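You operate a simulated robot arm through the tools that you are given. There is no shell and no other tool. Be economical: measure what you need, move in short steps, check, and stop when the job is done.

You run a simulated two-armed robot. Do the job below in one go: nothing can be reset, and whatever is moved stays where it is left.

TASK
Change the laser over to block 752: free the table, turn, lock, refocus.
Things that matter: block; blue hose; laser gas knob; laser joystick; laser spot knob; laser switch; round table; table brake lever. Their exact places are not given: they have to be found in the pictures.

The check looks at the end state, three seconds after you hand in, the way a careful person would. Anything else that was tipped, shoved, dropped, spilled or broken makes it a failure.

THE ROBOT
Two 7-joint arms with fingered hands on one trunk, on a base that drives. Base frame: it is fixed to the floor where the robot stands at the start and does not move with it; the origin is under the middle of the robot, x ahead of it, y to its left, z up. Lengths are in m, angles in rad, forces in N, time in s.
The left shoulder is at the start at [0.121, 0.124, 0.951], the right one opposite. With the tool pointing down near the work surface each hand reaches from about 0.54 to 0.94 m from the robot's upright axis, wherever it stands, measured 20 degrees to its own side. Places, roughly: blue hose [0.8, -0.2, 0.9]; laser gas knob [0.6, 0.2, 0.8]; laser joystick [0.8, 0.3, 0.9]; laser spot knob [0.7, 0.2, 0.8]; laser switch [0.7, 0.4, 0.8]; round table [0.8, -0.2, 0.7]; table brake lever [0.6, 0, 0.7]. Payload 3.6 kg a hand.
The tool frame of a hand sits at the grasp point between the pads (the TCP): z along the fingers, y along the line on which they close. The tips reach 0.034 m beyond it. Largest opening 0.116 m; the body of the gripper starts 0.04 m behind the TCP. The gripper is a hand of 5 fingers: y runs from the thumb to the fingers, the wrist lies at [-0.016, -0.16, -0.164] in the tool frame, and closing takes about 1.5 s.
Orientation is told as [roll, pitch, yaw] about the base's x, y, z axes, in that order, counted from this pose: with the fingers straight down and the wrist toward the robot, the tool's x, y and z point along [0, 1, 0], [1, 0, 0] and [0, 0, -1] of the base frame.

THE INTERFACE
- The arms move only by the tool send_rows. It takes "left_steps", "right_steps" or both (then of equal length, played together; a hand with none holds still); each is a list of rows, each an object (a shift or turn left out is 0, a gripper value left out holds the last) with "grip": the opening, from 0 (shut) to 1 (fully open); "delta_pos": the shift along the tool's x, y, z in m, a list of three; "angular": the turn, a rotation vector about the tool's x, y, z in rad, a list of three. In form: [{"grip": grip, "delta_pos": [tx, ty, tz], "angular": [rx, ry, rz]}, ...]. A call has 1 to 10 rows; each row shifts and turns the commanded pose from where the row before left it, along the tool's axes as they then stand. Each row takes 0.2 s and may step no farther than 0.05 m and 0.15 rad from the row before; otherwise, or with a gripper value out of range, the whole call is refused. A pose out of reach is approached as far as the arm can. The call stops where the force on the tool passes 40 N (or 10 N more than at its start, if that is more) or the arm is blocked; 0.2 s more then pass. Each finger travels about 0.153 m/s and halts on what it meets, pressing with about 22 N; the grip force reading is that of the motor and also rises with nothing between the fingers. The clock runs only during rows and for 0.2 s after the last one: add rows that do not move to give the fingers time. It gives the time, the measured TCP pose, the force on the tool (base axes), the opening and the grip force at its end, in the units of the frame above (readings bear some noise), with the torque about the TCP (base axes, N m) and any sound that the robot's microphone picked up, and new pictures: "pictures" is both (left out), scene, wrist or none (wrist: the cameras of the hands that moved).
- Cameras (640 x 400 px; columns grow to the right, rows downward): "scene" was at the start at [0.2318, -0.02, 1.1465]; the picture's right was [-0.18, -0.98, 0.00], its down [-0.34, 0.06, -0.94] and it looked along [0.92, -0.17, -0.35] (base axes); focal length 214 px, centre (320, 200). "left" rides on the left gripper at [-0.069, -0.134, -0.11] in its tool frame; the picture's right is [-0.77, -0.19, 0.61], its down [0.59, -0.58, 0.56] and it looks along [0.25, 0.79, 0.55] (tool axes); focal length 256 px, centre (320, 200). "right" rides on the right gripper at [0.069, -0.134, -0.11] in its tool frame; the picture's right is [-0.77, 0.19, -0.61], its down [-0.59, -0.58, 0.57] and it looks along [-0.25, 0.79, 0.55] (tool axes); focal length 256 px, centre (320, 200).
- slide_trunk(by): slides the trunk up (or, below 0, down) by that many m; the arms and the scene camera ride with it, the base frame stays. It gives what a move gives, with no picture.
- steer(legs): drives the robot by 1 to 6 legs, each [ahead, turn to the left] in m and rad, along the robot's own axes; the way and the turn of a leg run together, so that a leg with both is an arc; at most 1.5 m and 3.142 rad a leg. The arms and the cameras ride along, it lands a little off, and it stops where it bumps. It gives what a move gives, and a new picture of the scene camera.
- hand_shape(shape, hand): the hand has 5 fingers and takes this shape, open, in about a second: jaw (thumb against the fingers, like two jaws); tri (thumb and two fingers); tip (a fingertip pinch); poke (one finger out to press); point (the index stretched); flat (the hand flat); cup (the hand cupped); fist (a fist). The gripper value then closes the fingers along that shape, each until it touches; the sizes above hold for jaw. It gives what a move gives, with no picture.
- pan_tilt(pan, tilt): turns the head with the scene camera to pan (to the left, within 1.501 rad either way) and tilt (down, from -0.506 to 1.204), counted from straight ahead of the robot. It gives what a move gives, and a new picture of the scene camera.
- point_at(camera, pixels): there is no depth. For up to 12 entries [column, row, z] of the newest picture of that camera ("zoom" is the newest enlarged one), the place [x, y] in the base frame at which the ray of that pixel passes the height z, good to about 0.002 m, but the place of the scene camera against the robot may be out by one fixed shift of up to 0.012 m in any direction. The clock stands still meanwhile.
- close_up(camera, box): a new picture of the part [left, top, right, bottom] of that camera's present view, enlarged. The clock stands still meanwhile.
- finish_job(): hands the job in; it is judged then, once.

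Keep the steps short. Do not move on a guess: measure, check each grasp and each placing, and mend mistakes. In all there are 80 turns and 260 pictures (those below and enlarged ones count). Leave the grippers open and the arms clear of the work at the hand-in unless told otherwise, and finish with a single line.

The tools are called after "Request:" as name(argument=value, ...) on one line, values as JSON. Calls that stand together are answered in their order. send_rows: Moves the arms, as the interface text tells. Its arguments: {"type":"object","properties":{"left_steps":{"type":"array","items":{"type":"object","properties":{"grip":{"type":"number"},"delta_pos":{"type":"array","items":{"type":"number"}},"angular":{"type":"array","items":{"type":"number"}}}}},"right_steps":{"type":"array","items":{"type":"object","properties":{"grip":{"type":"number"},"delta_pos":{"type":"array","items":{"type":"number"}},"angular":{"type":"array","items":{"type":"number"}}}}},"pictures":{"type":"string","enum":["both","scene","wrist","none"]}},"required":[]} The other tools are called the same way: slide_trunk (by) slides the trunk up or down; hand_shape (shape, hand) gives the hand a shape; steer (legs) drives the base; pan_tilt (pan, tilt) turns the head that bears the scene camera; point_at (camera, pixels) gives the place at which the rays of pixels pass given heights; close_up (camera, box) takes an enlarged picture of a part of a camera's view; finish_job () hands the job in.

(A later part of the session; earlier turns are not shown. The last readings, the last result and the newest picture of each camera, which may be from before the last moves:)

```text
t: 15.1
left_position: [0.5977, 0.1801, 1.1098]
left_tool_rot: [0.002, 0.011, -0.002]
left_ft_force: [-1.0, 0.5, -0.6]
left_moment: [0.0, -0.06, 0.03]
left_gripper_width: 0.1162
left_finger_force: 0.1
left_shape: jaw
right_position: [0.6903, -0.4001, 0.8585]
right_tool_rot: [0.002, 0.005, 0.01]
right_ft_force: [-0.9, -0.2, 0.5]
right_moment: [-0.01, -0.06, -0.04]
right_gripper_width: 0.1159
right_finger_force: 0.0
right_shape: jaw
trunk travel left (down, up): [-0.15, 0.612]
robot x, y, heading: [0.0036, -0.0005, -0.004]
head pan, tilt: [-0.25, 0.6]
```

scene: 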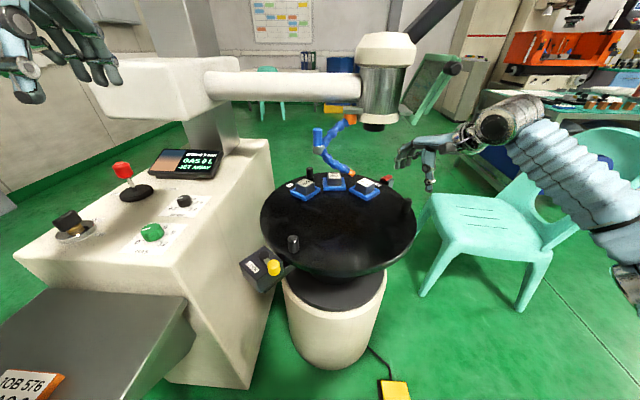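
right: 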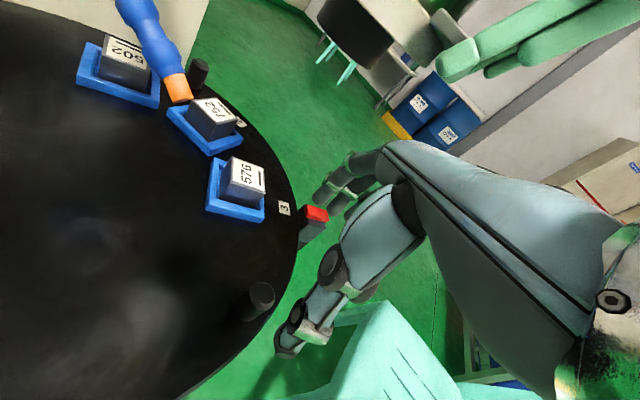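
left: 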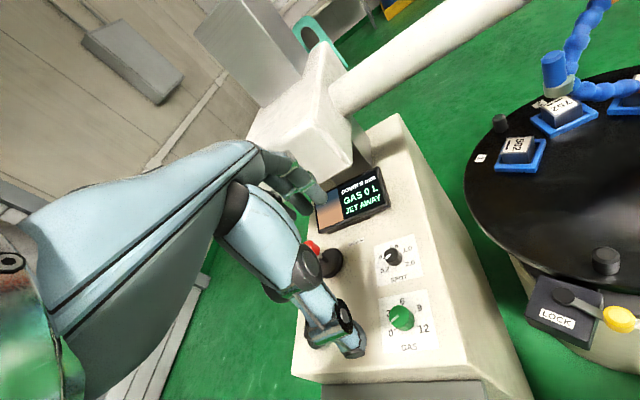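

The peg (262,293) lies right on the tool axis. Descend 0.09 m, straddling it, then close on it.

Request:
send_rows(right_steps=[{"grip": 0.8, "delta_pos": [0, -0.004, 0.03]}, {"delta_pos": [0, 0, 0.03]}, {"delta_pos": [0, 0, 0.028]}, {}])

Request:
close_up(camera="right", box=[210, 140, 400, 370])

```text
t: 16.0
left_position: [0.5618, 0.1608, 1.1405]
left_tool_rot: [-0.055, -0.131, -0.08]
left_ft_force: [-1.7, -0.4, -1.2]
left_moment: [0.0, -0.11, 0.03]
left_gripper_width: 0.1159
left_finger_force: 0.0
left_shape: jaw
right_position: [0.6671, -0.386, 0.7943]
right_tool_rot: [-0.016, -0.018, 0.038]
right_ft_force: [-0.1, 1.1, -1.9]
right_moment: [0.01, 0.01, 0.02]
right_gripper_width: 0.093
right_finger_force: 0.1
right_shape: jaw
trunk travel left (down, up): [-0.15, 0.612]
robot x, y, heading: [-0.0022, 0.0006, -0.004]
head pan, tilt: [-0.25, 0.6]
stopped in row 4 (right hand): the arm was blocked; the commanded pose is now the measured one
```

scene: 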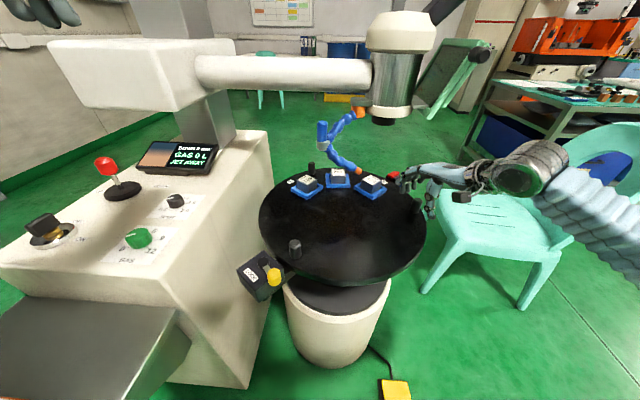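
right: 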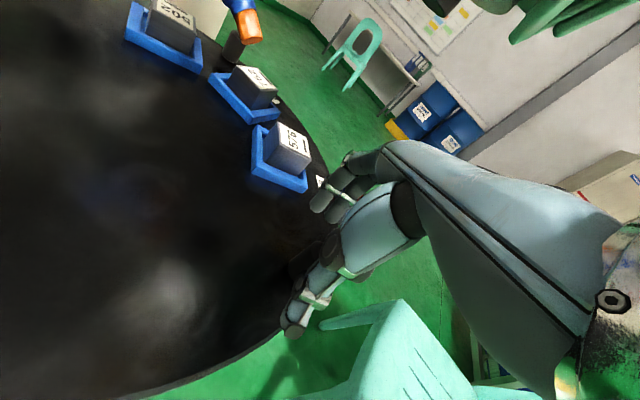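

```text
1.74 times, centred on (305, 255) of right
```

zoom: 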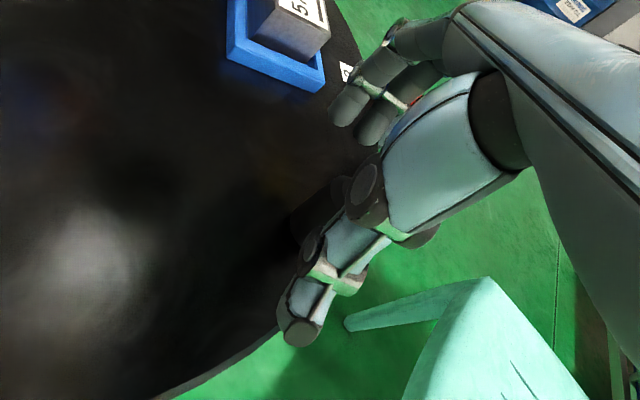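

The left hand's reading has shifted too, so the robot's body seems to sway or press on something. I'll hold still one row and re-read.

Request:
send_rows(right_steps=[{}, {}, {}])

Request:
pan_tilt(pan=-0.9, tilt=0.7)

```text
t: 16.3
left_position: [0.4875, 0.1397, 1.1751]
left_tool_rot: [-0.102, -0.283, -0.155]
left_ft_force: [-0.3, -0.3, -0.6]
left_moment: [-0.01, 0.01, 0.0]
left_gripper_width: 0.1158
left_finger_force: 0.1
left_shape: jaw
right_position: [0.6297, -0.3668, 0.7997]
right_tool_rot: [-0.016, -0.018, 0.07]
right_ft_force: [0.7, 0.0, -1.8]
right_moment: [-0.01, -0.04, 0.0]
right_gripper_width: 0.0929
right_finger_force: 0.0
right_shape: jaw
trunk travel left (down, up): [-0.15, 0.612]
robot x, y, heading: [-0.0004, 0.0013, 0.001]
head pan, tilt: [-0.25, 0.6]
stopped in row 1 (left hand): the arm was blocked; the commanded pose is now the measured one
```

scene: 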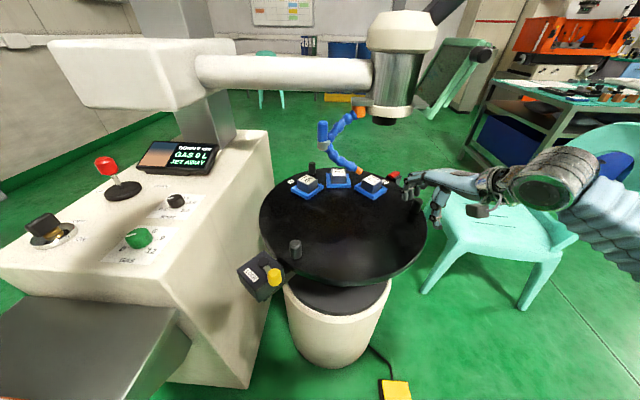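
right: 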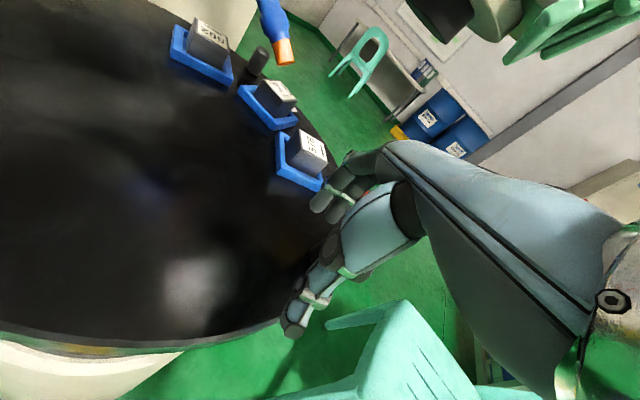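

```text
t: 17.3
left_position: [0.4948, 0.1542, 1.1655]
left_tool_rot: [-0.068, -0.21, -0.106]
left_ft_force: [-0.4, -0.8, -0.6]
left_moment: [0.03, -0.01, 0.04]
left_gripper_width: 0.1158
left_finger_force: 0.0
left_shape: jaw
right_position: [0.6246, -0.3849, 0.8242]
right_tool_rot: [-0.019, -0.077, 0.037]
right_ft_force: [-0.6, 0.1, 0.2]
right_moment: [-0.01, -0.04, 0.01]
right_gripper_width: 0.0929
right_finger_force: 0.1
right_shape: jaw
trunk travel left (down, up): [-0.15, 0.612]
robot x, y, heading: [-0.0016, -0.0036, 0.002]
head pan, tilt: [-0.901, 0.7]
```

scene: 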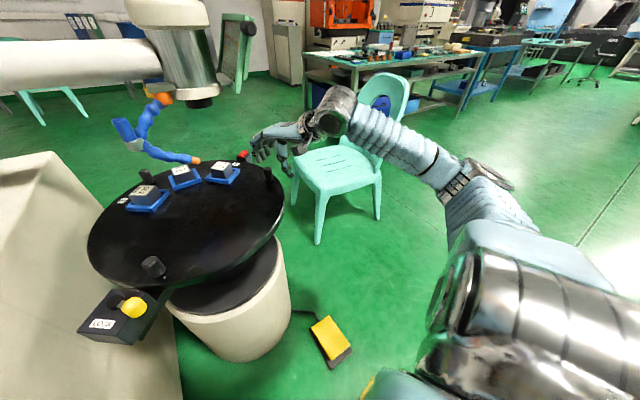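

I'll let it settle with two idle rows and read again.

Request:
send_rows(right_steps=[{}, {}, {}, {}, {}], pictures="none")

Request:
pan_tilt(pan=-0.178, tilt=0.356)

Request:
pan_tilt(pan=0.9, tilt=0.3)

```text
t: 18.5
left_position: [0.4795, 0.1579, 1.1687]
left_tool_rot: [-0.058, -0.214, -0.093]
left_ft_force: [-0.3, 0.6, -0.1]
left_moment: [-0.01, 0.01, -0.01]
left_gripper_width: 0.1159
left_finger_force: 0.1
left_shape: jaw
right_position: [0.6139, -0.3842, 0.8271]
right_tool_rot: [-0.018, -0.085, 0.039]
right_ft_force: [0.1, 0.5, -0.1]
right_moment: [0.0, 0.02, 0.01]
right_gripper_width: 0.0929
right_finger_force: 0.0
right_shape: jaw
trunk travel left (down, up): [-0.15, 0.612]
robot x, y, heading: [0.0006, -0.0019, -0.005]
head pan, tilt: [-0.901, 0.7]
```

```text
t: 19.6
left_position: [0.4831, 0.1583, 1.1657]
left_tool_rot: [-0.054, -0.206, -0.088]
left_ft_force: [-0.6, -0.4, -0.4]
left_moment: [0.0, 0.0, 0.0]
left_gripper_width: 0.116
left_finger_force: 0.0
left_shape: jaw
right_position: [0.6154, -0.3855, 0.8265]
right_tool_rot: [-0.017, -0.083, 0.038]
right_ft_force: [0.0, 0.2, -0.7]
right_moment: [-0.03, 0.0, -0.04]
right_gripper_width: 0.093
right_finger_force: 0.0
right_shape: jaw
trunk travel left (down, up): [-0.15, 0.612]
robot x, y, heading: [0.0016, -0.0016, -0.006]
head pan, tilt: [-0.178, 0.356]
```

scene: 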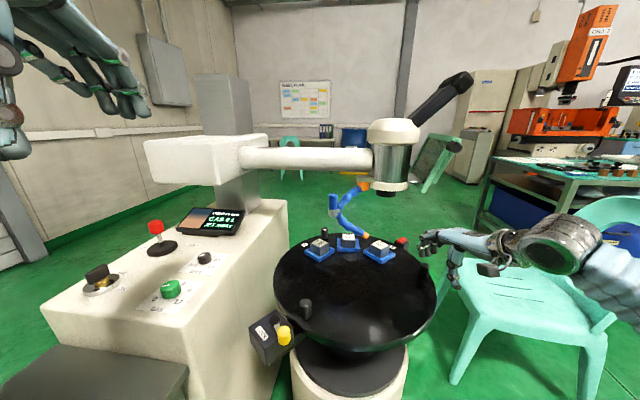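

```text
t: 20.9
left_position: [0.4834, 0.1585, 1.1663]
left_tool_rot: [-0.056, -0.207, -0.089]
left_ft_force: [-0.3, 0.3, -0.6]
left_moment: [-0.02, 0.03, 0.0]
left_gripper_width: 0.1159
left_finger_force: 0.1
left_shape: jaw
right_position: [0.6144, -0.3847, 0.8266]
right_tool_rot: [-0.017, -0.083, 0.039]
right_ft_force: [0.6, 0.1, -0.8]
right_moment: [-0.01, 0.01, 0.01]
right_gripper_width: 0.0929
right_finger_force: 0.1
right_shape: jaw
trunk travel left (down, up): [-0.15, 0.612]
robot x, y, heading: [0.0017, 0.0015, -0.002]
head pan, tilt: [0.901, 0.3]
```

scene: 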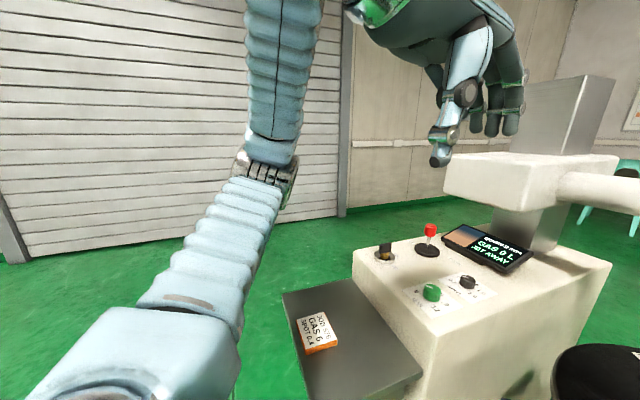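

Camera, table and blocks sit exactly where they were; only the arms drifted – the right arm got blocked, likely its forearm/elbow low near the chair. I'll retreat the right hand, and raise the trunk 0.15 m so the elbows ride higher.

Request:
send_rows(right_steps=[{"grip": 1, "delta_pos": [0, -0.04, -0.01]}, {"delta_pos": [0, -0.04, 0]}, {"delta_pos": [0, -0.03, 0]}, {}], pictures="none")

Request:
slide_trunk(by=0.15)

Request:
pan_tilt(pan=-0.3, tilt=0.6)

```text
t: 21.9
left_position: [0.4819, 0.1584, 1.1655]
left_tool_rot: [-0.056, -0.206, -0.087]
left_ft_force: [0.1, -0.2, 0.4]
left_moment: [-0.01, 0.03, -0.02]
left_gripper_width: 0.1159
left_finger_force: 0.0
left_shape: jaw
right_position: [0.5031, -0.3876, 0.829]
right_tool_rot: [-0.018, -0.082, 0.039]
right_ft_force: [-0.1, -0.5, -0.5]
right_moment: [0.01, 0.0, -0.01]
right_gripper_width: 0.1158
right_finger_force: 0.1
right_shape: jaw
trunk travel left (down, up): [-0.15, 0.612]
robot x, y, heading: [0.0019, 0.001, -0.003]
head pan, tilt: [0.901, 0.3]
```

```text
t: 23.7
left_position: [0.4822, 0.1595, 1.3157]
left_tool_rot: [-0.053, -0.2, -0.083]
left_ft_force: [-0.2, -0.2, -0.6]
left_moment: [0.01, 0.01, 0.0]
left_gripper_width: 0.1158
left_finger_force: 0.0
left_shape: jaw
right_position: [0.5063, -0.3881, 0.9773]
right_tool_rot: [-0.018, -0.082, 0.039]
right_ft_force: [0.5, 0.1, -0.3]
right_moment: [0.03, 0.01, -0.05]
right_gripper_width: 0.116
right_finger_force: 0.0
right_shape: jaw
trunk travel left (down, up): [-0.3, 0.462]
robot x, y, heading: [0.001, -0.0003, -0.001]
head pan, tilt: [0.901, 0.3]
```

```text
t: 25.1
left_position: [0.483, 0.1609, 1.3163]
left_tool_rot: [-0.051, -0.203, -0.084]
left_ft_force: [-0.5, 0.9, -0.6]
left_moment: [0.01, 0.03, -0.06]
left_gripper_width: 0.1162
left_finger_force: 0.1
left_shape: jaw
right_position: [0.5058, -0.3884, 0.9779]
right_tool_rot: [-0.018, -0.083, 0.039]
right_ft_force: [-0.1, -0.1, 0.7]
right_moment: [-0.01, -0.01, -0.01]
right_gripper_width: 0.1157
right_finger_force: 0.0
right_shape: jaw
trunk travel left (down, up): [-0.3, 0.462]
robot x, y, heading: [-0.0031, -0.0014, -0.0]
head pan, tilt: [-0.3, 0.6]
```

scene: 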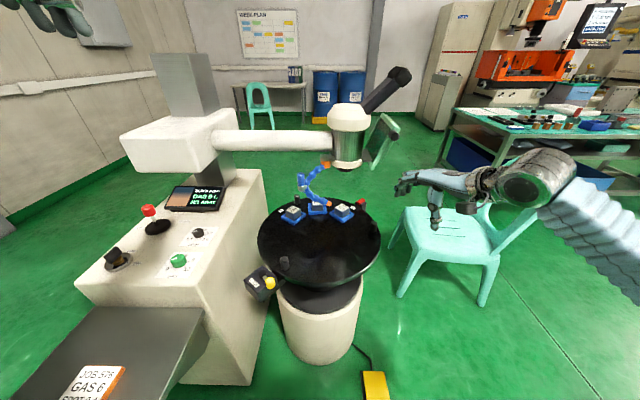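

View good. I square up the right hand, lower it to z≈0.86 at x≈0.5, then forward over the peg.

Request:
send_rows(right_steps=[{"angular": [0.083, 0.018, 0.039]}, {"delta_pos": [0, 0, 0.04]}, {"delta_pos": [0, 0, 0.04]}, {"delta_pos": [0, 0, 0.035]}, {"delta_pos": [-0.006, 0.045, 0]}, {"delta_pos": [-0.006, 0.045, 0]}, {"delta_pos": [0, 0.045, 0]}, {"delta_pos": [0, 0.045, 0]}, {}])

```text
t: 27.1
left_position: [0.4812, 0.1602, 1.3155]
left_tool_rot: [-0.052, -0.204, -0.083]
left_ft_force: [0.0, -0.4, 0.3]
left_moment: [0.0, 0.02, -0.01]
left_gripper_width: 0.1161
left_finger_force: 0.0
left_shape: jaw
right_position: [0.6848, -0.4019, 0.861]
right_tool_rot: [0.0, 0.0, 0.0]
right_ft_force: [-0.2, -0.6, -0.7]
right_moment: [0.0, -0.01, -0.01]
right_gripper_width: 0.1161
right_finger_force: 0.1
right_shape: jaw
trunk travel left (down, up): [-0.3, 0.462]
robot x, y, heading: [-0.0007, -0.0003, -0.007]
head pan, tilt: [-0.3, 0.6]
```

scene: 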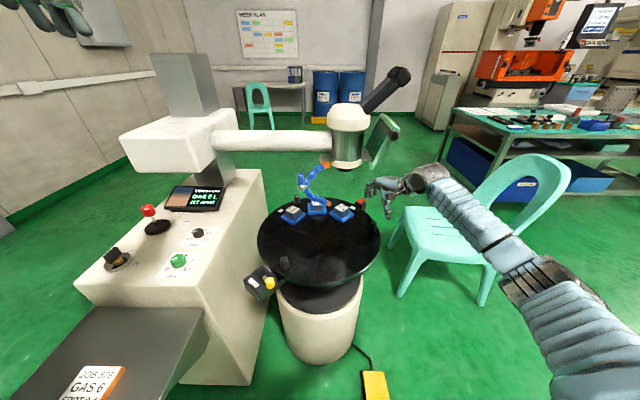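
right: 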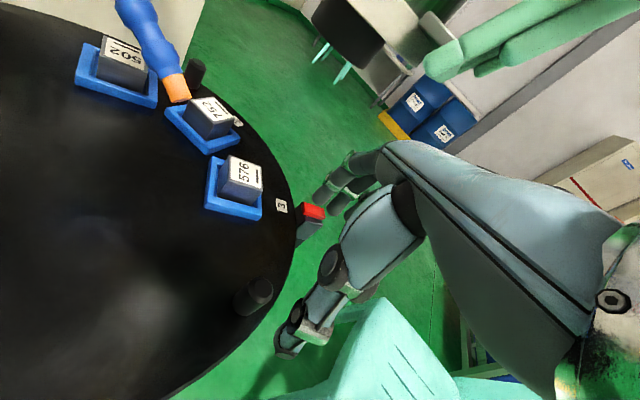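

Steady now. Descend in small steps.

Request:
send_rows(right_steps=[{"delta_pos": [0, 0, 0.025]}, {"delta_pos": [0, 0, 0.025]}, {"delta_pos": [0, 0, 0.02]}, {"delta_pos": [0, 0, 0.02]}, {}])

Request:
close_up(camera="scene", box=[320, 160, 440, 250])

```text
t: 28.3
left_position: [0.4824, 0.16, 1.3166]
left_tool_rot: [-0.052, -0.202, -0.084]
left_ft_force: [-0.7, -1.2, -0.2]
left_moment: [0.0, 0.02, 0.03]
left_gripper_width: 0.1161
left_finger_force: 0.0
left_shape: jaw
right_position: [0.6851, -0.4001, 0.7726]
right_tool_rot: [0.002, -0.001, -0.002]
right_ft_force: [0.2, 0.2, 0.9]
right_moment: [-0.02, -0.04, 0.01]
right_gripper_width: 0.1159
right_finger_force: 0.2
right_shape: jaw
trunk travel left (down, up): [-0.3, 0.462]
robot x, y, heading: [-0.003, 0.0006, -0.003]
head pan, tilt: [-0.3, 0.6]
```

scene: 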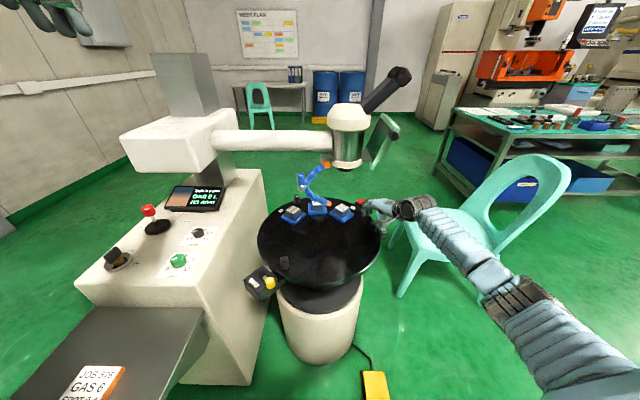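
right: 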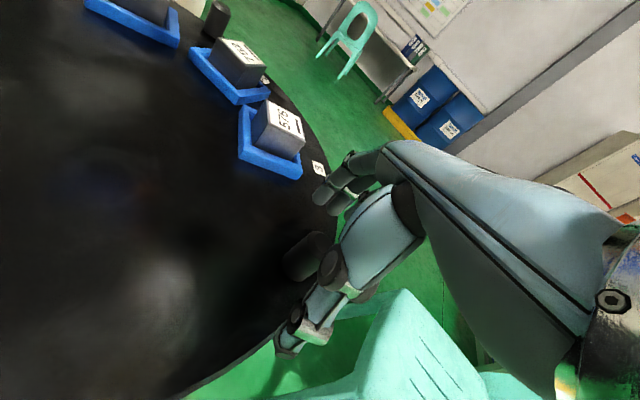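

```text
4.44 times, centred on (380, 205) of scene
```

zoom: 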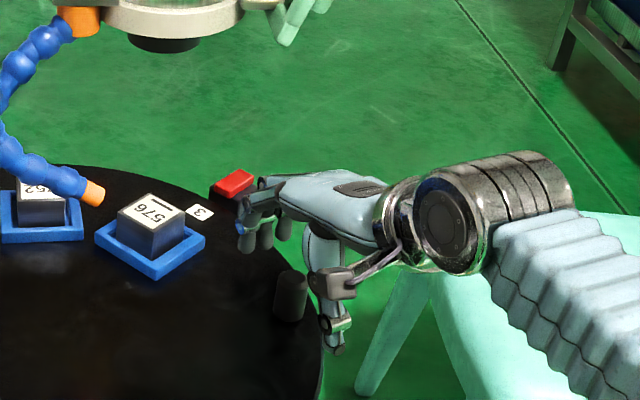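

Peg top appears a bit lower (~z 0.747). I go 0.012 m lower and close the hand on the peg.

Request:
send_rows(right_steps=[{"delta_pos": [0.002, -0.004, 0.012]}, {"grip": 0.5}, {"grip": 0.2}, {"grip": 0.1}, {}, {}, {}])

Request:
close_up(camera="scene", box=[320, 160, 440, 250])

Request:
close_up(camera="right", box=[230, 140, 430, 370])

```text
t: 29.9
left_position: [0.4839, 0.1598, 1.3152]
left_tool_rot: [-0.052, -0.2, -0.083]
left_ft_force: [1.0, -0.5, 0.7]
left_moment: [0.02, -0.03, 0.01]
left_gripper_width: 0.1159
left_finger_force: 0.1
left_shape: jaw
right_position: [0.6799, -0.3996, 0.7588]
right_tool_rot: [0.004, 0.003, -0.002]
right_ft_force: [-0.3, 2.1, -10.1]
right_moment: [0.01, -0.22, -0.02]
right_gripper_width: 0.0171
right_finger_force: 22.0
right_shape: jaw
trunk travel left (down, up): [-0.3, 0.462]
robot x, y, heading: [0.0013, -0.0007, 0.002]
head pan, tilt: [-0.3, 0.6]
```

scene: 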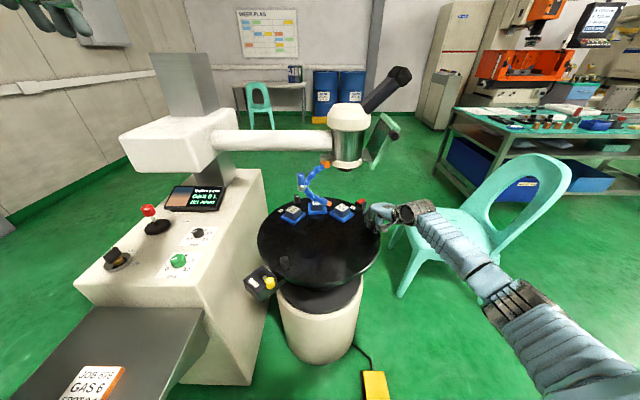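
right: 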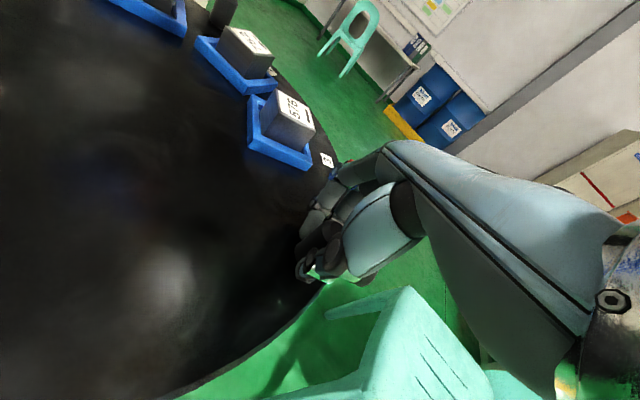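

```text
4.44 times, centred on (380, 205) of scene
```

zoom: 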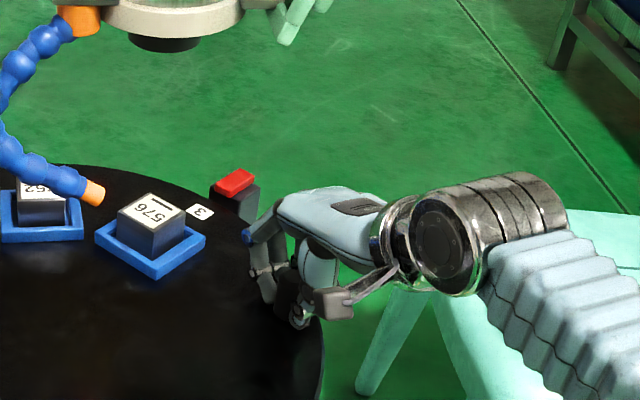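

```text
1.74 times, centred on (330, 255) of right
```

zoom: 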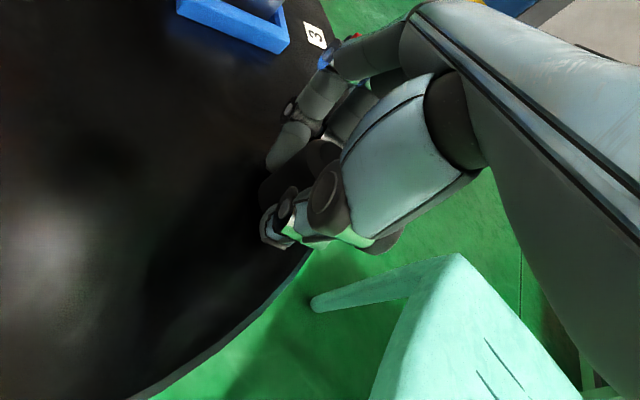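

Peg held (width 0.017, 22 N). I test gently whether the table is locked: 1 cm tangential (clockwise) shift.

Request:
send_rows(right_steps=[{"delta_pos": [0.003, -0.01, 0]}, {}, {}])

```text
t: 30.7
left_position: [0.4905, 0.1601, 1.3155]
left_tool_rot: [-0.05, -0.197, -0.081]
left_ft_force: [-1.3, 0.5, -0.7]
left_moment: [0.01, -0.03, 0.02]
left_gripper_width: 0.1158
left_finger_force: 0.2
left_shape: jaw
right_position: [0.6761, -0.3983, 0.759]
right_tool_rot: [0.002, 0.002, -0.003]
right_ft_force: [14.6, -8.5, 0.6]
right_moment: [-0.29, -0.63, -0.19]
right_gripper_width: 0.0202
right_finger_force: 21.9
right_shape: jaw
trunk travel left (down, up): [-0.3, 0.462]
robot x, y, heading: [0.0013, -0.0021, -0.002]
head pan, tilt: [-0.3, 0.6]
```

scene: 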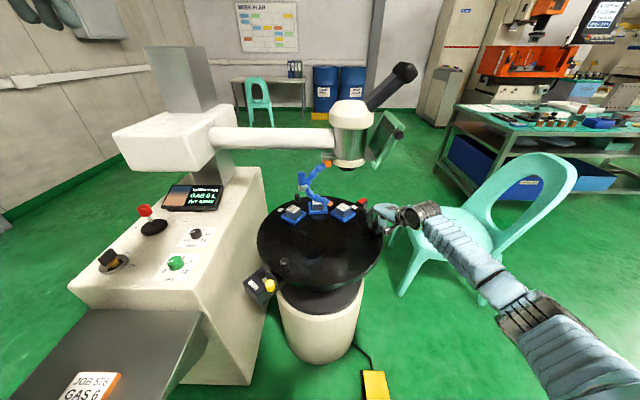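
right: 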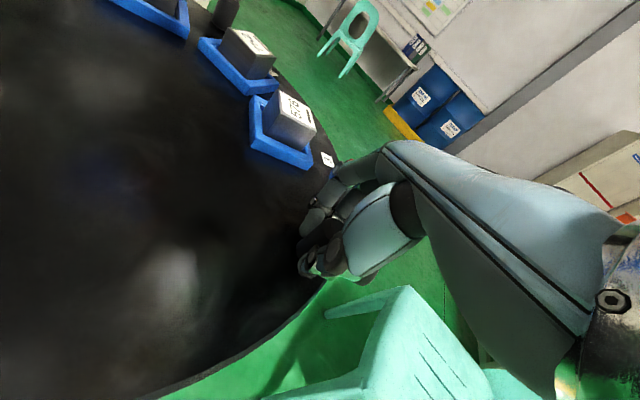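

It is locked (15 N reaction, no motion). I relax and open the right hand around the peg, and square up the left hand, giving it the "poke" shape for pushing the lever.

Request:
send_rows(right_steps=[{"delta_pos": [-0.003, 0.01, 0]}, {"grip": 0.8}, {}, {}], left_steps=[{"angular": [0.1, 0.026, 0.042]}, {"angular": [0.1, 0.026, 0.042]}, {}, {}], pictures="none")

Request:
hand_shape(shape="poke", hand="left")

Request:
close_up(camera="left", box=[0, 0, 640, 400])

```text
t: 31.7
left_position: [0.4827, 0.1602, 1.3151]
left_tool_rot: [0.008, -0.001, -0.173]
left_ft_force: [0.3, -0.1, 0.5]
left_moment: [0.02, 0.04, 0.01]
left_gripper_width: 0.116
left_finger_force: 0.1
left_shape: jaw
right_position: [0.68, -0.3987, 0.7594]
right_tool_rot: [0.005, -0.001, -0.002]
right_ft_force: [0.3, -1.0, 0.0]
right_moment: [-0.01, -0.03, 0.0]
right_gripper_width: 0.0925
right_finger_force: 0.1
right_shape: jaw
trunk travel left (down, up): [-0.3, 0.462]
robot x, y, heading: [0.0017, -0.0039, -0.006]
head pan, tilt: [-0.3, 0.6]
```

```text
t: 32.6
left_position: [0.4835, 0.1598, 1.3152]
left_tool_rot: [0.01, -0.003, -0.172]
left_ft_force: [0.6, -0.1, -1.0]
left_moment: [0.0, 0.02, 0.0]
left_gripper_width: 0.0
left_finger_force: 0.1
left_shape: poke
right_position: [0.6802, -0.398, 0.7595]
right_tool_rot: [0.003, 0.0, -0.001]
right_ft_force: [0.2, 0.4, 0.2]
right_moment: [-0.01, -0.01, -0.02]
right_gripper_width: 0.0926
right_finger_force: 0.1
right_shape: jaw
trunk travel left (down, up): [-0.3, 0.462]
robot x, y, heading: [-0.0016, -0.0015, -0.005]
head pan, tilt: [-0.3, 0.6]
```

```text
1.00 times, centred on (320, 200) of left (not enlarged: the box is as wide or as high as the picture)
```

zoom: 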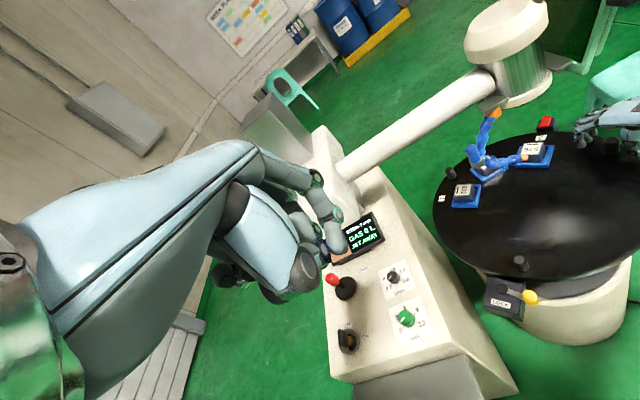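

Index tip sits about at the tool tip. I correct yaw and travel down toward a spot on the −y side of the yellow knob.

Request:
send_rows(left_steps=[{"angular": [0, 0, -0.086]}, {"angular": [0, 0, -0.086]}, {"delta_pos": [-0.0177, 0.006, 0.0414]}, {"delta_pos": [-0.0177, 0.006, 0.0414]}, {"delta_pos": [-0.0177, 0.006, 0.0414]}, {"delta_pos": [-0.0177, 0.006, 0.0414]}, {"delta_pos": [-0.0177, 0.006, 0.0414]}, {"delta_pos": [-0.0177, 0.006, 0.0414]}, {"delta_pos": [-0.0177, 0.006, 0.0414]}, {"delta_pos": [-0.0177, 0.006, 0.0414]}])

Request:
close_up(camera="scene", box=[130, 170, 230, 240])

```text
t: 34.8
left_position: [0.5306, 0.0181, 0.9804]
left_tool_rot: [0.009, -0.007, 0.0]
left_ft_force: [0.2, -0.6, 1.7]
left_moment: [0.02, -0.01, 0.0]
left_gripper_width: 0.0001
left_finger_force: 0.1
left_shape: poke
right_position: [0.6802, -0.3989, 0.7588]
right_tool_rot: [0.004, 0.001, -0.001]
right_ft_force: [-0.4, 0.0, -0.2]
right_moment: [-0.03, -0.01, -0.01]
right_gripper_width: 0.0925
right_finger_force: 0.0
right_shape: jaw
trunk travel left (down, up): [-0.3, 0.462]
robot x, y, heading: [-0.001, -0.0026, -0.006]
head pan, tilt: [-0.3, 0.6]
```

scene: 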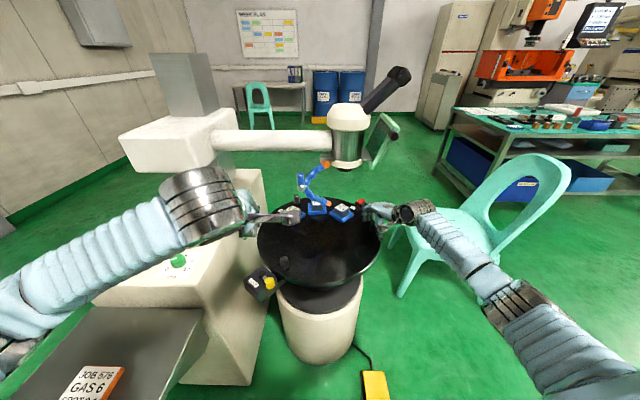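
left: 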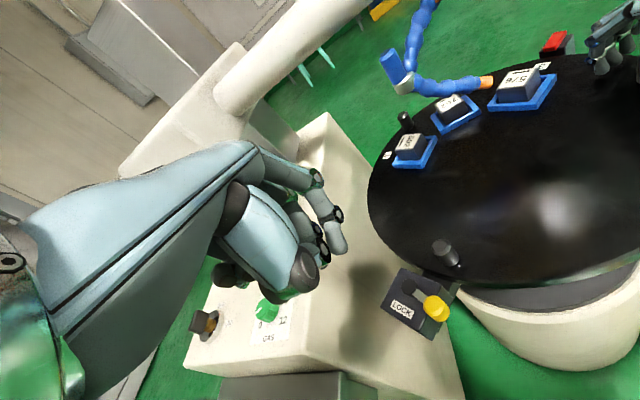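

```text
5.71 times, centred on (180, 205) of scene
```

zoom: 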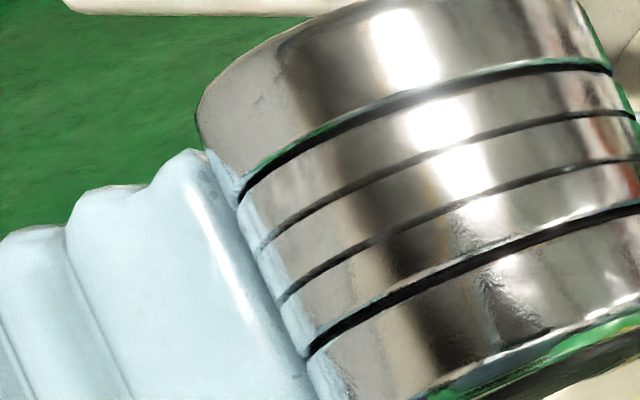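

The forearm stays in front of the console. I measure the lever again from this closer view.

Request:
close_up(camera="left", box=[370, 220, 480, 350])

Request:
point_at(camera="left", pixels=[[433, 302, 0.757], [410, 285, 0.745], [440, 245, 0.747]])

```text
3.08 times, centred on (425, 285) of left
```

zoom: 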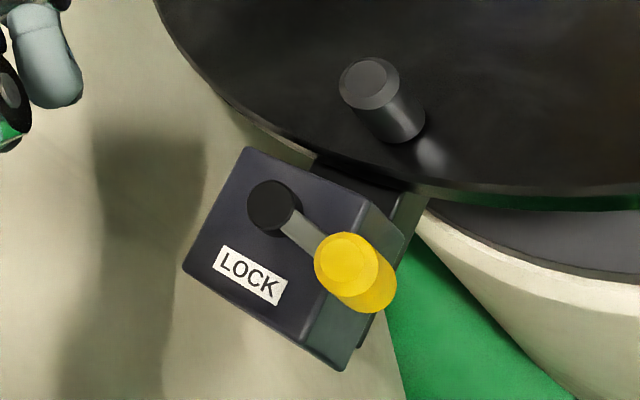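

```text
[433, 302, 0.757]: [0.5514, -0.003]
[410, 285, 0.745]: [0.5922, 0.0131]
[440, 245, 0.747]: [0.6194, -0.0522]
```

Knob ≈(0.551,-0.003). I lower the index to its −y side, tip at about z 0.743.

Request:
send_rows(left_steps=[{"delta_pos": [-0.0173, 0.0055, 0.04]}, {"delta_pos": [-0.0173, 0.0055, 0.04]}, {"delta_pos": [-0.019, 0.0055, 0.04]}, {"delta_pos": [0, 0, 0.03]}, {"delta_pos": [0, 0, 0.03]}, {"delta_pos": [0, 0, 0.02]}, {}])

Request:
close_up(camera="scene", box=[220, 210, 330, 310])

Request:
close_up(camera="left", box=[270, 150, 450, 340])

```text
t: 36.4
left_position: [0.5473, -0.0312, 0.7824]
left_tool_rot: [0.009, -0.006, 0.0]
left_ft_force: [-0.4, -0.5, 0.5]
left_moment: [0.0, 0.01, -0.03]
left_gripper_width: 0.0002
left_finger_force: 0.1
left_shape: poke
right_position: [0.6806, -0.3987, 0.759]
right_tool_rot: [0.004, 0.001, -0.003]
right_ft_force: [-0.1, -0.2, -0.6]
right_moment: [0.02, -0.02, 0.02]
right_gripper_width: 0.0929
right_finger_force: 0.1
right_shape: jaw
trunk travel left (down, up): [-0.3, 0.462]
robot x, y, heading: [0.0007, -0.0008, 0.001]
head pan, tilt: [-0.3, 0.6]
```

scene: 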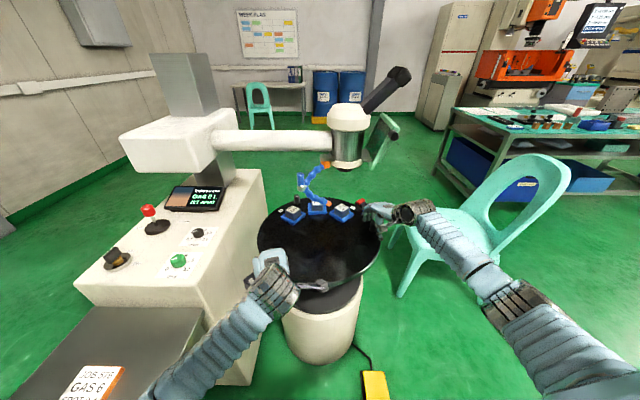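
left: 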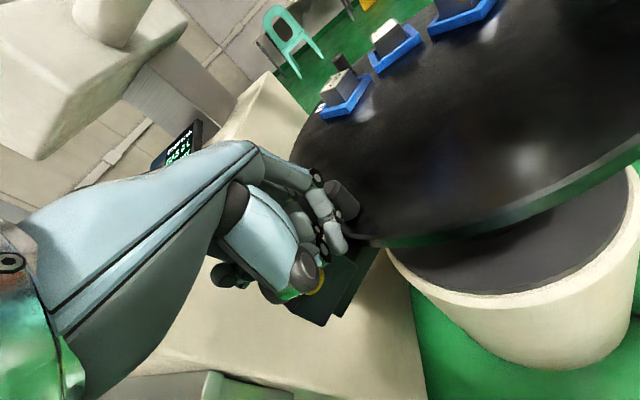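

```text
4.00 times, centred on (275, 260) of scene
```

zoom: 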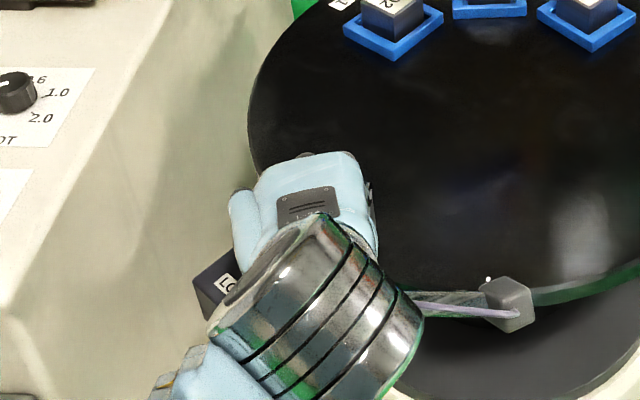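

```text
2.11 times, centred on (360, 245) of left
```

zoom: 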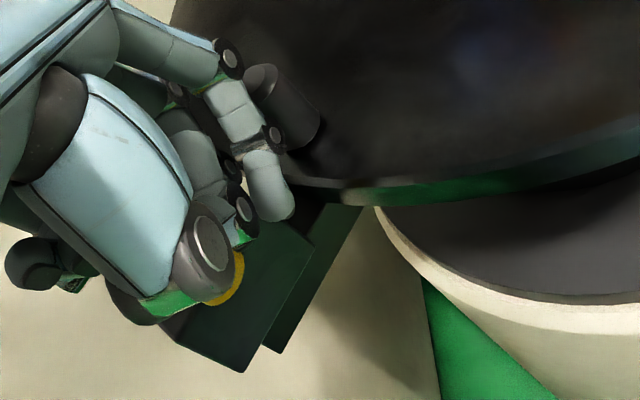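

The index is beside the knob. I push it toward +y in small steps, watching force and sound.

Request:
send_rows(left_steps=[{"delta_pos": [0.015, -0.003, 0]}, {"delta_pos": [0.015, -0.003, 0]}, {"delta_pos": [0.012, 0, 0]}])

Request:
close_up(camera="left", box=[270, 150, 450, 340])

```text
t: 37.2
left_position: [0.5439, 0.0112, 0.7837]
left_tool_rot: [0.008, -0.005, 0.0]
left_ft_force: [0.6, -0.4, -1.0]
left_moment: [-0.06, 0.0, 0.01]
left_gripper_width: 0.0001
left_finger_force: 0.0
left_shape: poke
right_position: [0.68, -0.3992, 0.7597]
right_tool_rot: [0.003, -0.002, -0.003]
right_ft_force: [-0.6, -0.1, 0.5]
right_moment: [-0.01, 0.02, -0.01]
right_gripper_width: 0.0928
right_finger_force: 0.0
right_shape: jaw
trunk travel left (down, up): [-0.3, 0.462]
robot x, y, heading: [0.0008, 0.0017, -0.0]
head pan, tilt: [-0.3, 0.6]
```

scene: 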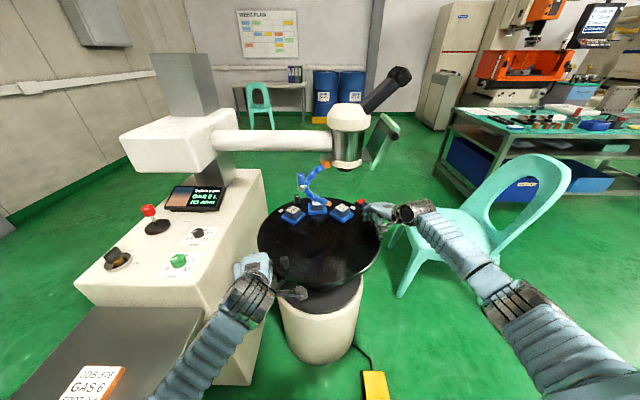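
left: 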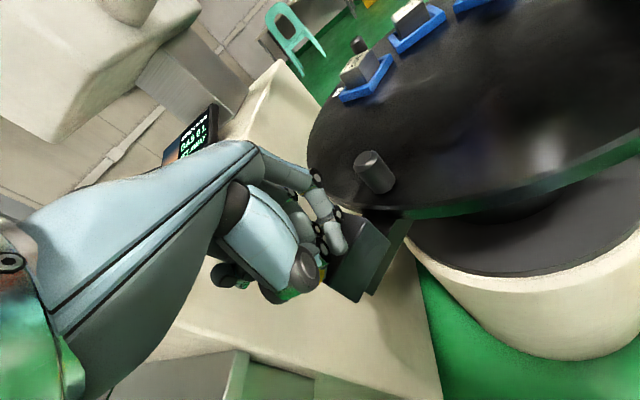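

```text
2.11 times, centred on (360, 245) of left
```

zoom: 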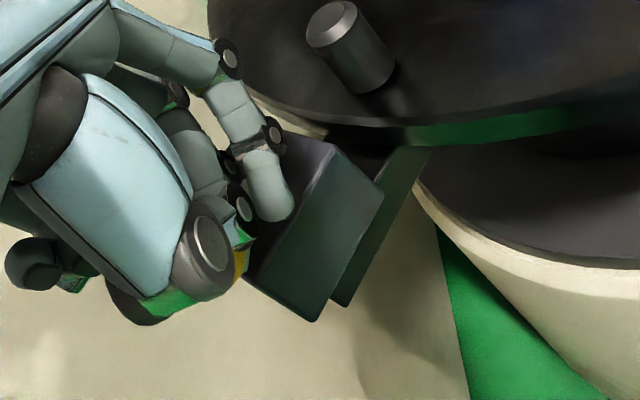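

The knob is moving along with light force. Continue along the arc.

Request:
send_rows(left_steps=[{"delta_pos": [0.012, 0.002, 0]}, {"delta_pos": [0.012, 0.004, 0]}, {"delta_pos": [0.01, 0.006, 0]}])

Request:
close_up(camera="left", box=[270, 150, 450, 340])

```text
t: 38.0
left_position: [0.5492, 0.0255, 0.7845]
left_tool_rot: [-0.015, -0.001, -0.034]
left_ft_force: [-6.1, -19.3, -0.9]
left_moment: [-0.5, 0.16, 0.0]
left_gripper_width: 0.0
left_finger_force: 0.0
left_shape: poke
right_position: [0.6779, -0.4014, 0.7591]
right_tool_rot: [0.004, 0.001, -0.008]
right_ft_force: [-0.1, 1.1, -0.3]
right_moment: [-0.07, -0.01, 0.03]
right_gripper_width: 0.0925
right_finger_force: 0.0
right_shape: jaw
trunk travel left (down, up): [-0.3, 0.462]
robot x, y, heading: [-0.0008, -0.0004, -0.019]
head pan, tilt: [-0.3, 0.6]
stopped in row 3 (left hand): the force on the tool passed its limit at 47 N (the readings are from after the stop); the commanded pose is now the measured one
```

scene: 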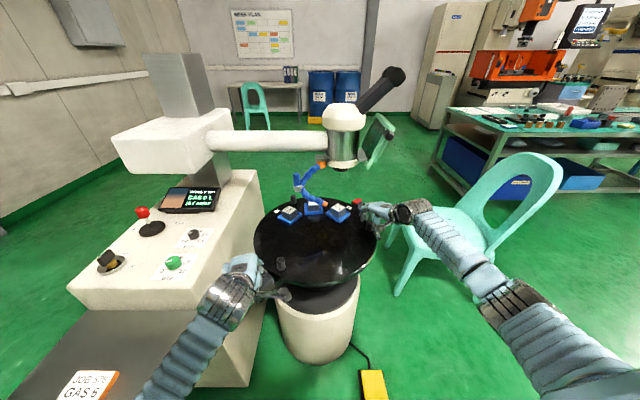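
left: 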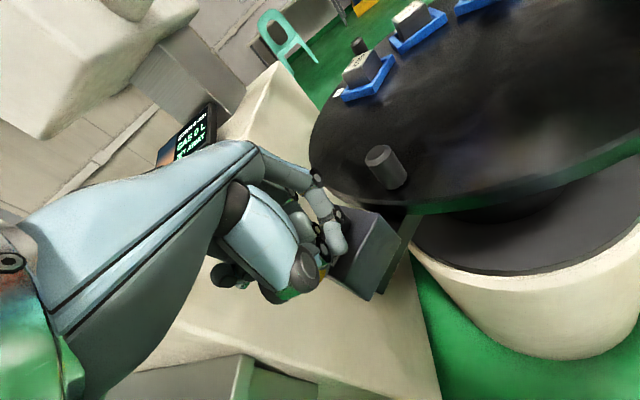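

```text
2.11 times, centred on (360, 245) of left
```

zoom: 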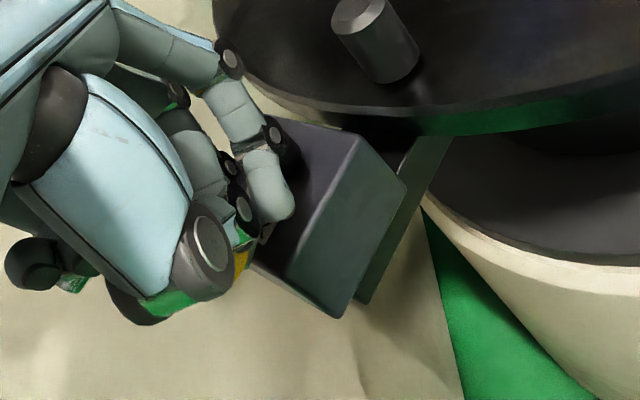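

It hit a stop at 47 N. I back off, raise the finger, and look at where the lever stands.

Request:
send_rows(left_steps=[{"delta_pos": [-0.015, 0, 0]}, {"delta_pos": [0, 0, -0.04]}, {"delta_pos": [0, 0, -0.04]}, {"delta_pos": [0, -0.02, -0.04]}, {"delta_pos": [0, -0.02, -0.04]}, {}])

Request:
close_up(camera="left", box=[330, 180, 510, 350])

Request:
close_up(camera="scene", box=[220, 210, 330, 310])

```text
t: 39.4
left_position: [0.5088, 0.02, 0.9429]
left_tool_rot: [-0.01, -0.002, -0.025]
left_ft_force: [-0.7, 0.9, 0.0]
left_moment: [0.0, -0.01, -0.02]
left_gripper_width: 0.0002
left_finger_force: 0.0
left_shape: poke
right_position: [0.6774, -0.4021, 0.7595]
right_tool_rot: [0.003, -0.001, -0.007]
right_ft_force: [0.0, 0.1, 0.1]
right_moment: [0.02, 0.0, 0.01]
right_gripper_width: 0.0929
right_finger_force: 0.1
right_shape: jaw
trunk travel left (down, up): [-0.3, 0.462]
robot x, y, heading: [-0.0017, -0.0005, -0.015]
head pan, tilt: [-0.3, 0.6]
```

scene: 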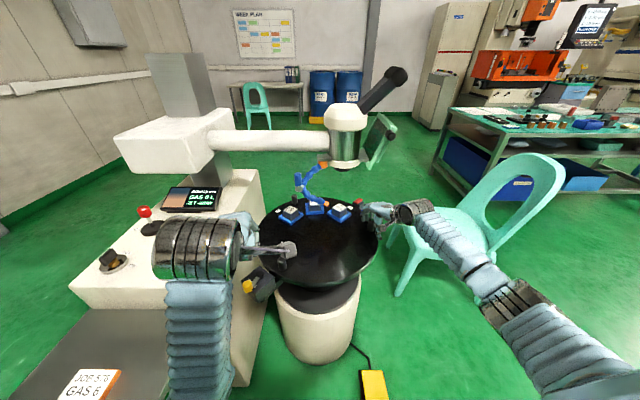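
left: 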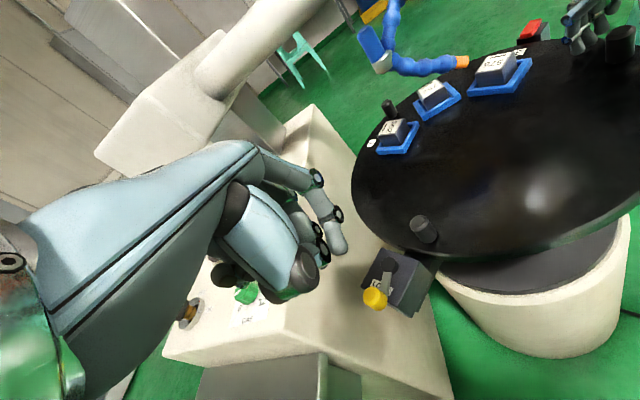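

```text
2.35 times, centred on (420, 265) of left
```

zoom: 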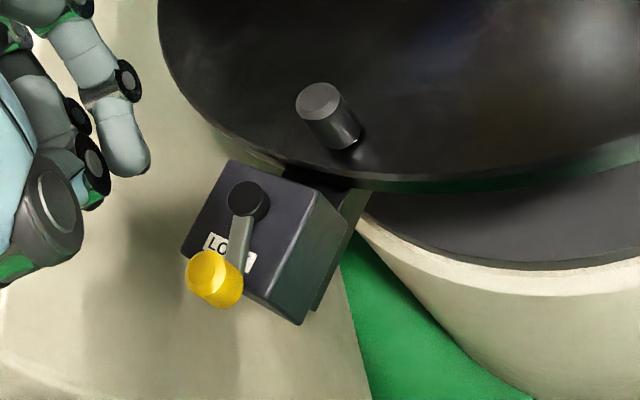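

```text
4.00 times, centred on (275, 260) of scene
```

zoom: 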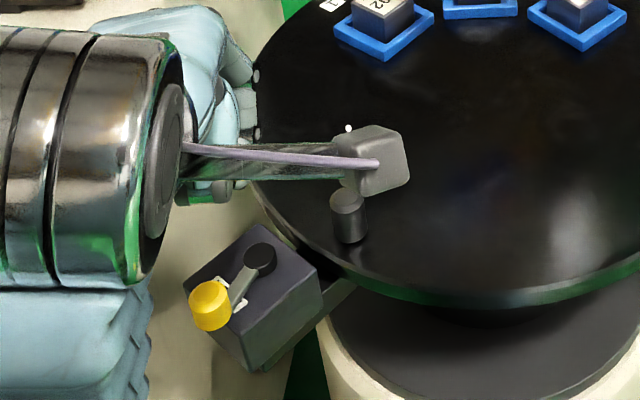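

The lever has swung ~60° and now lies over the LOCK label. I re-test the table with the right hand: grip the peg, pull 1 cm.

Request:
send_rows(right_steps=[{"grip": 0.3, "delta_pos": [0.0, 0.002, 0]}, {"grip": 0.1}, {}, {}, {"delta_pos": [0.003, -0.01, 0]}, {}, {}], pictures="scene")

Request:
close_up(camera="scene", box=[240, 170, 440, 310])

```text
t: 41.0
left_position: [0.5115, 0.0178, 0.9432]
left_tool_rot: [-0.007, 0.0, -0.024]
left_ft_force: [-0.5, -0.2, 0.5]
left_moment: [0.01, -0.01, 0.02]
left_gripper_width: 0.0002
left_finger_force: 0.0
left_shape: poke
right_position: [0.6702, -0.4012, 0.7582]
right_tool_rot: [0.003, 0.0, -0.01]
right_ft_force: [-2.0, -3.2, -6.2]
right_moment: [-0.22, -0.51, -0.07]
right_gripper_width: 0.0245
right_finger_force: 22.0
right_shape: jaw
trunk travel left (down, up): [-0.3, 0.462]
robot x, y, heading: [-0.0036, -0.0014, -0.012]
head pan, tilt: [-0.3, 0.6]
```

scene: 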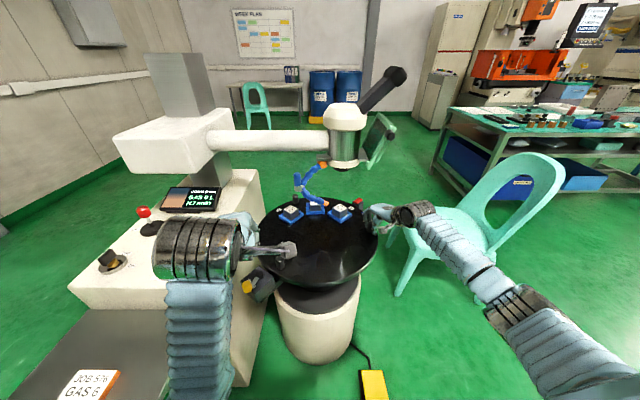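

```text
2.86 times, centred on (340, 240) of scene
```

zoom: 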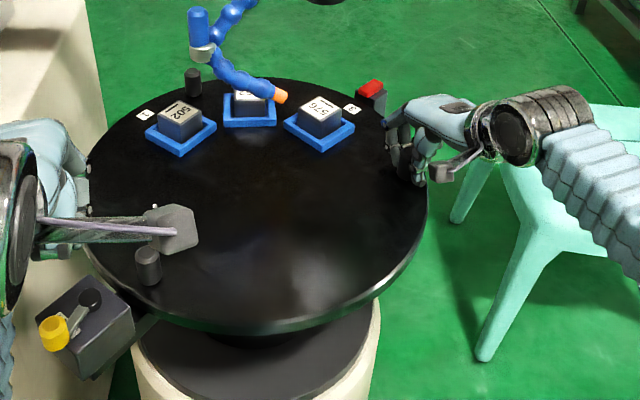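

Force stays low and the hand moved. I pull a further ~3 cm along the arc and watch the table.

Request:
send_rows(right_steps=[{"delta_pos": [0.005, -0.015, 0]}, {"delta_pos": [0.008, -0.015, 0]}, {}], pictures="scene")

Request:
close_up(camera="scene", box=[240, 170, 440, 310])

```text
t: 41.8
left_position: [0.5108, 0.0183, 0.9435]
left_tool_rot: [-0.005, 0.0, -0.024]
left_ft_force: [0.3, -0.3, -0.3]
left_moment: [0.01, -0.01, 0.0]
left_gripper_width: 0.0002
left_finger_force: 0.0
left_shape: poke
right_position: [0.6393, -0.3888, 0.7586]
right_tool_rot: [0.003, 0.001, -0.008]
right_ft_force: [-2.1, -4.6, -7.4]
right_moment: [-0.45, -0.46, -0.29]
right_gripper_width: 0.0244
right_finger_force: 22.6
right_shape: jaw
trunk travel left (down, up): [-0.3, 0.462]
robot x, y, heading: [-0.0008, -0.0026, -0.013]
head pan, tilt: [-0.3, 0.6]
```

scene: 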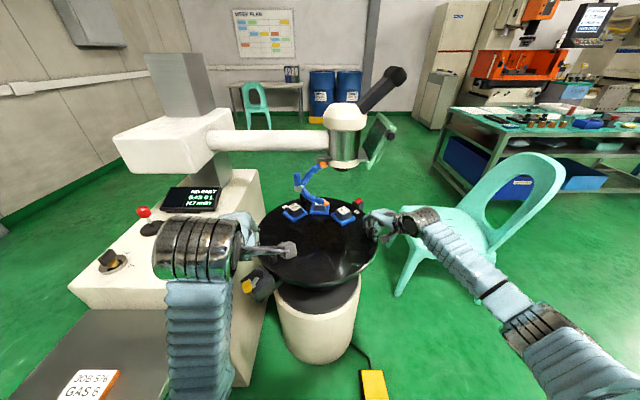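

```text
2.86 times, centred on (340, 240) of scene
```

zoom: 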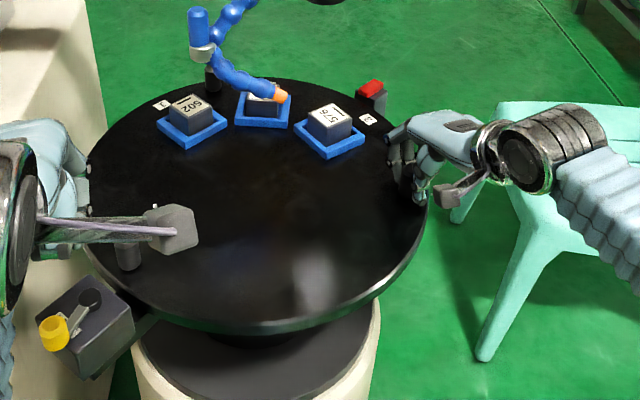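

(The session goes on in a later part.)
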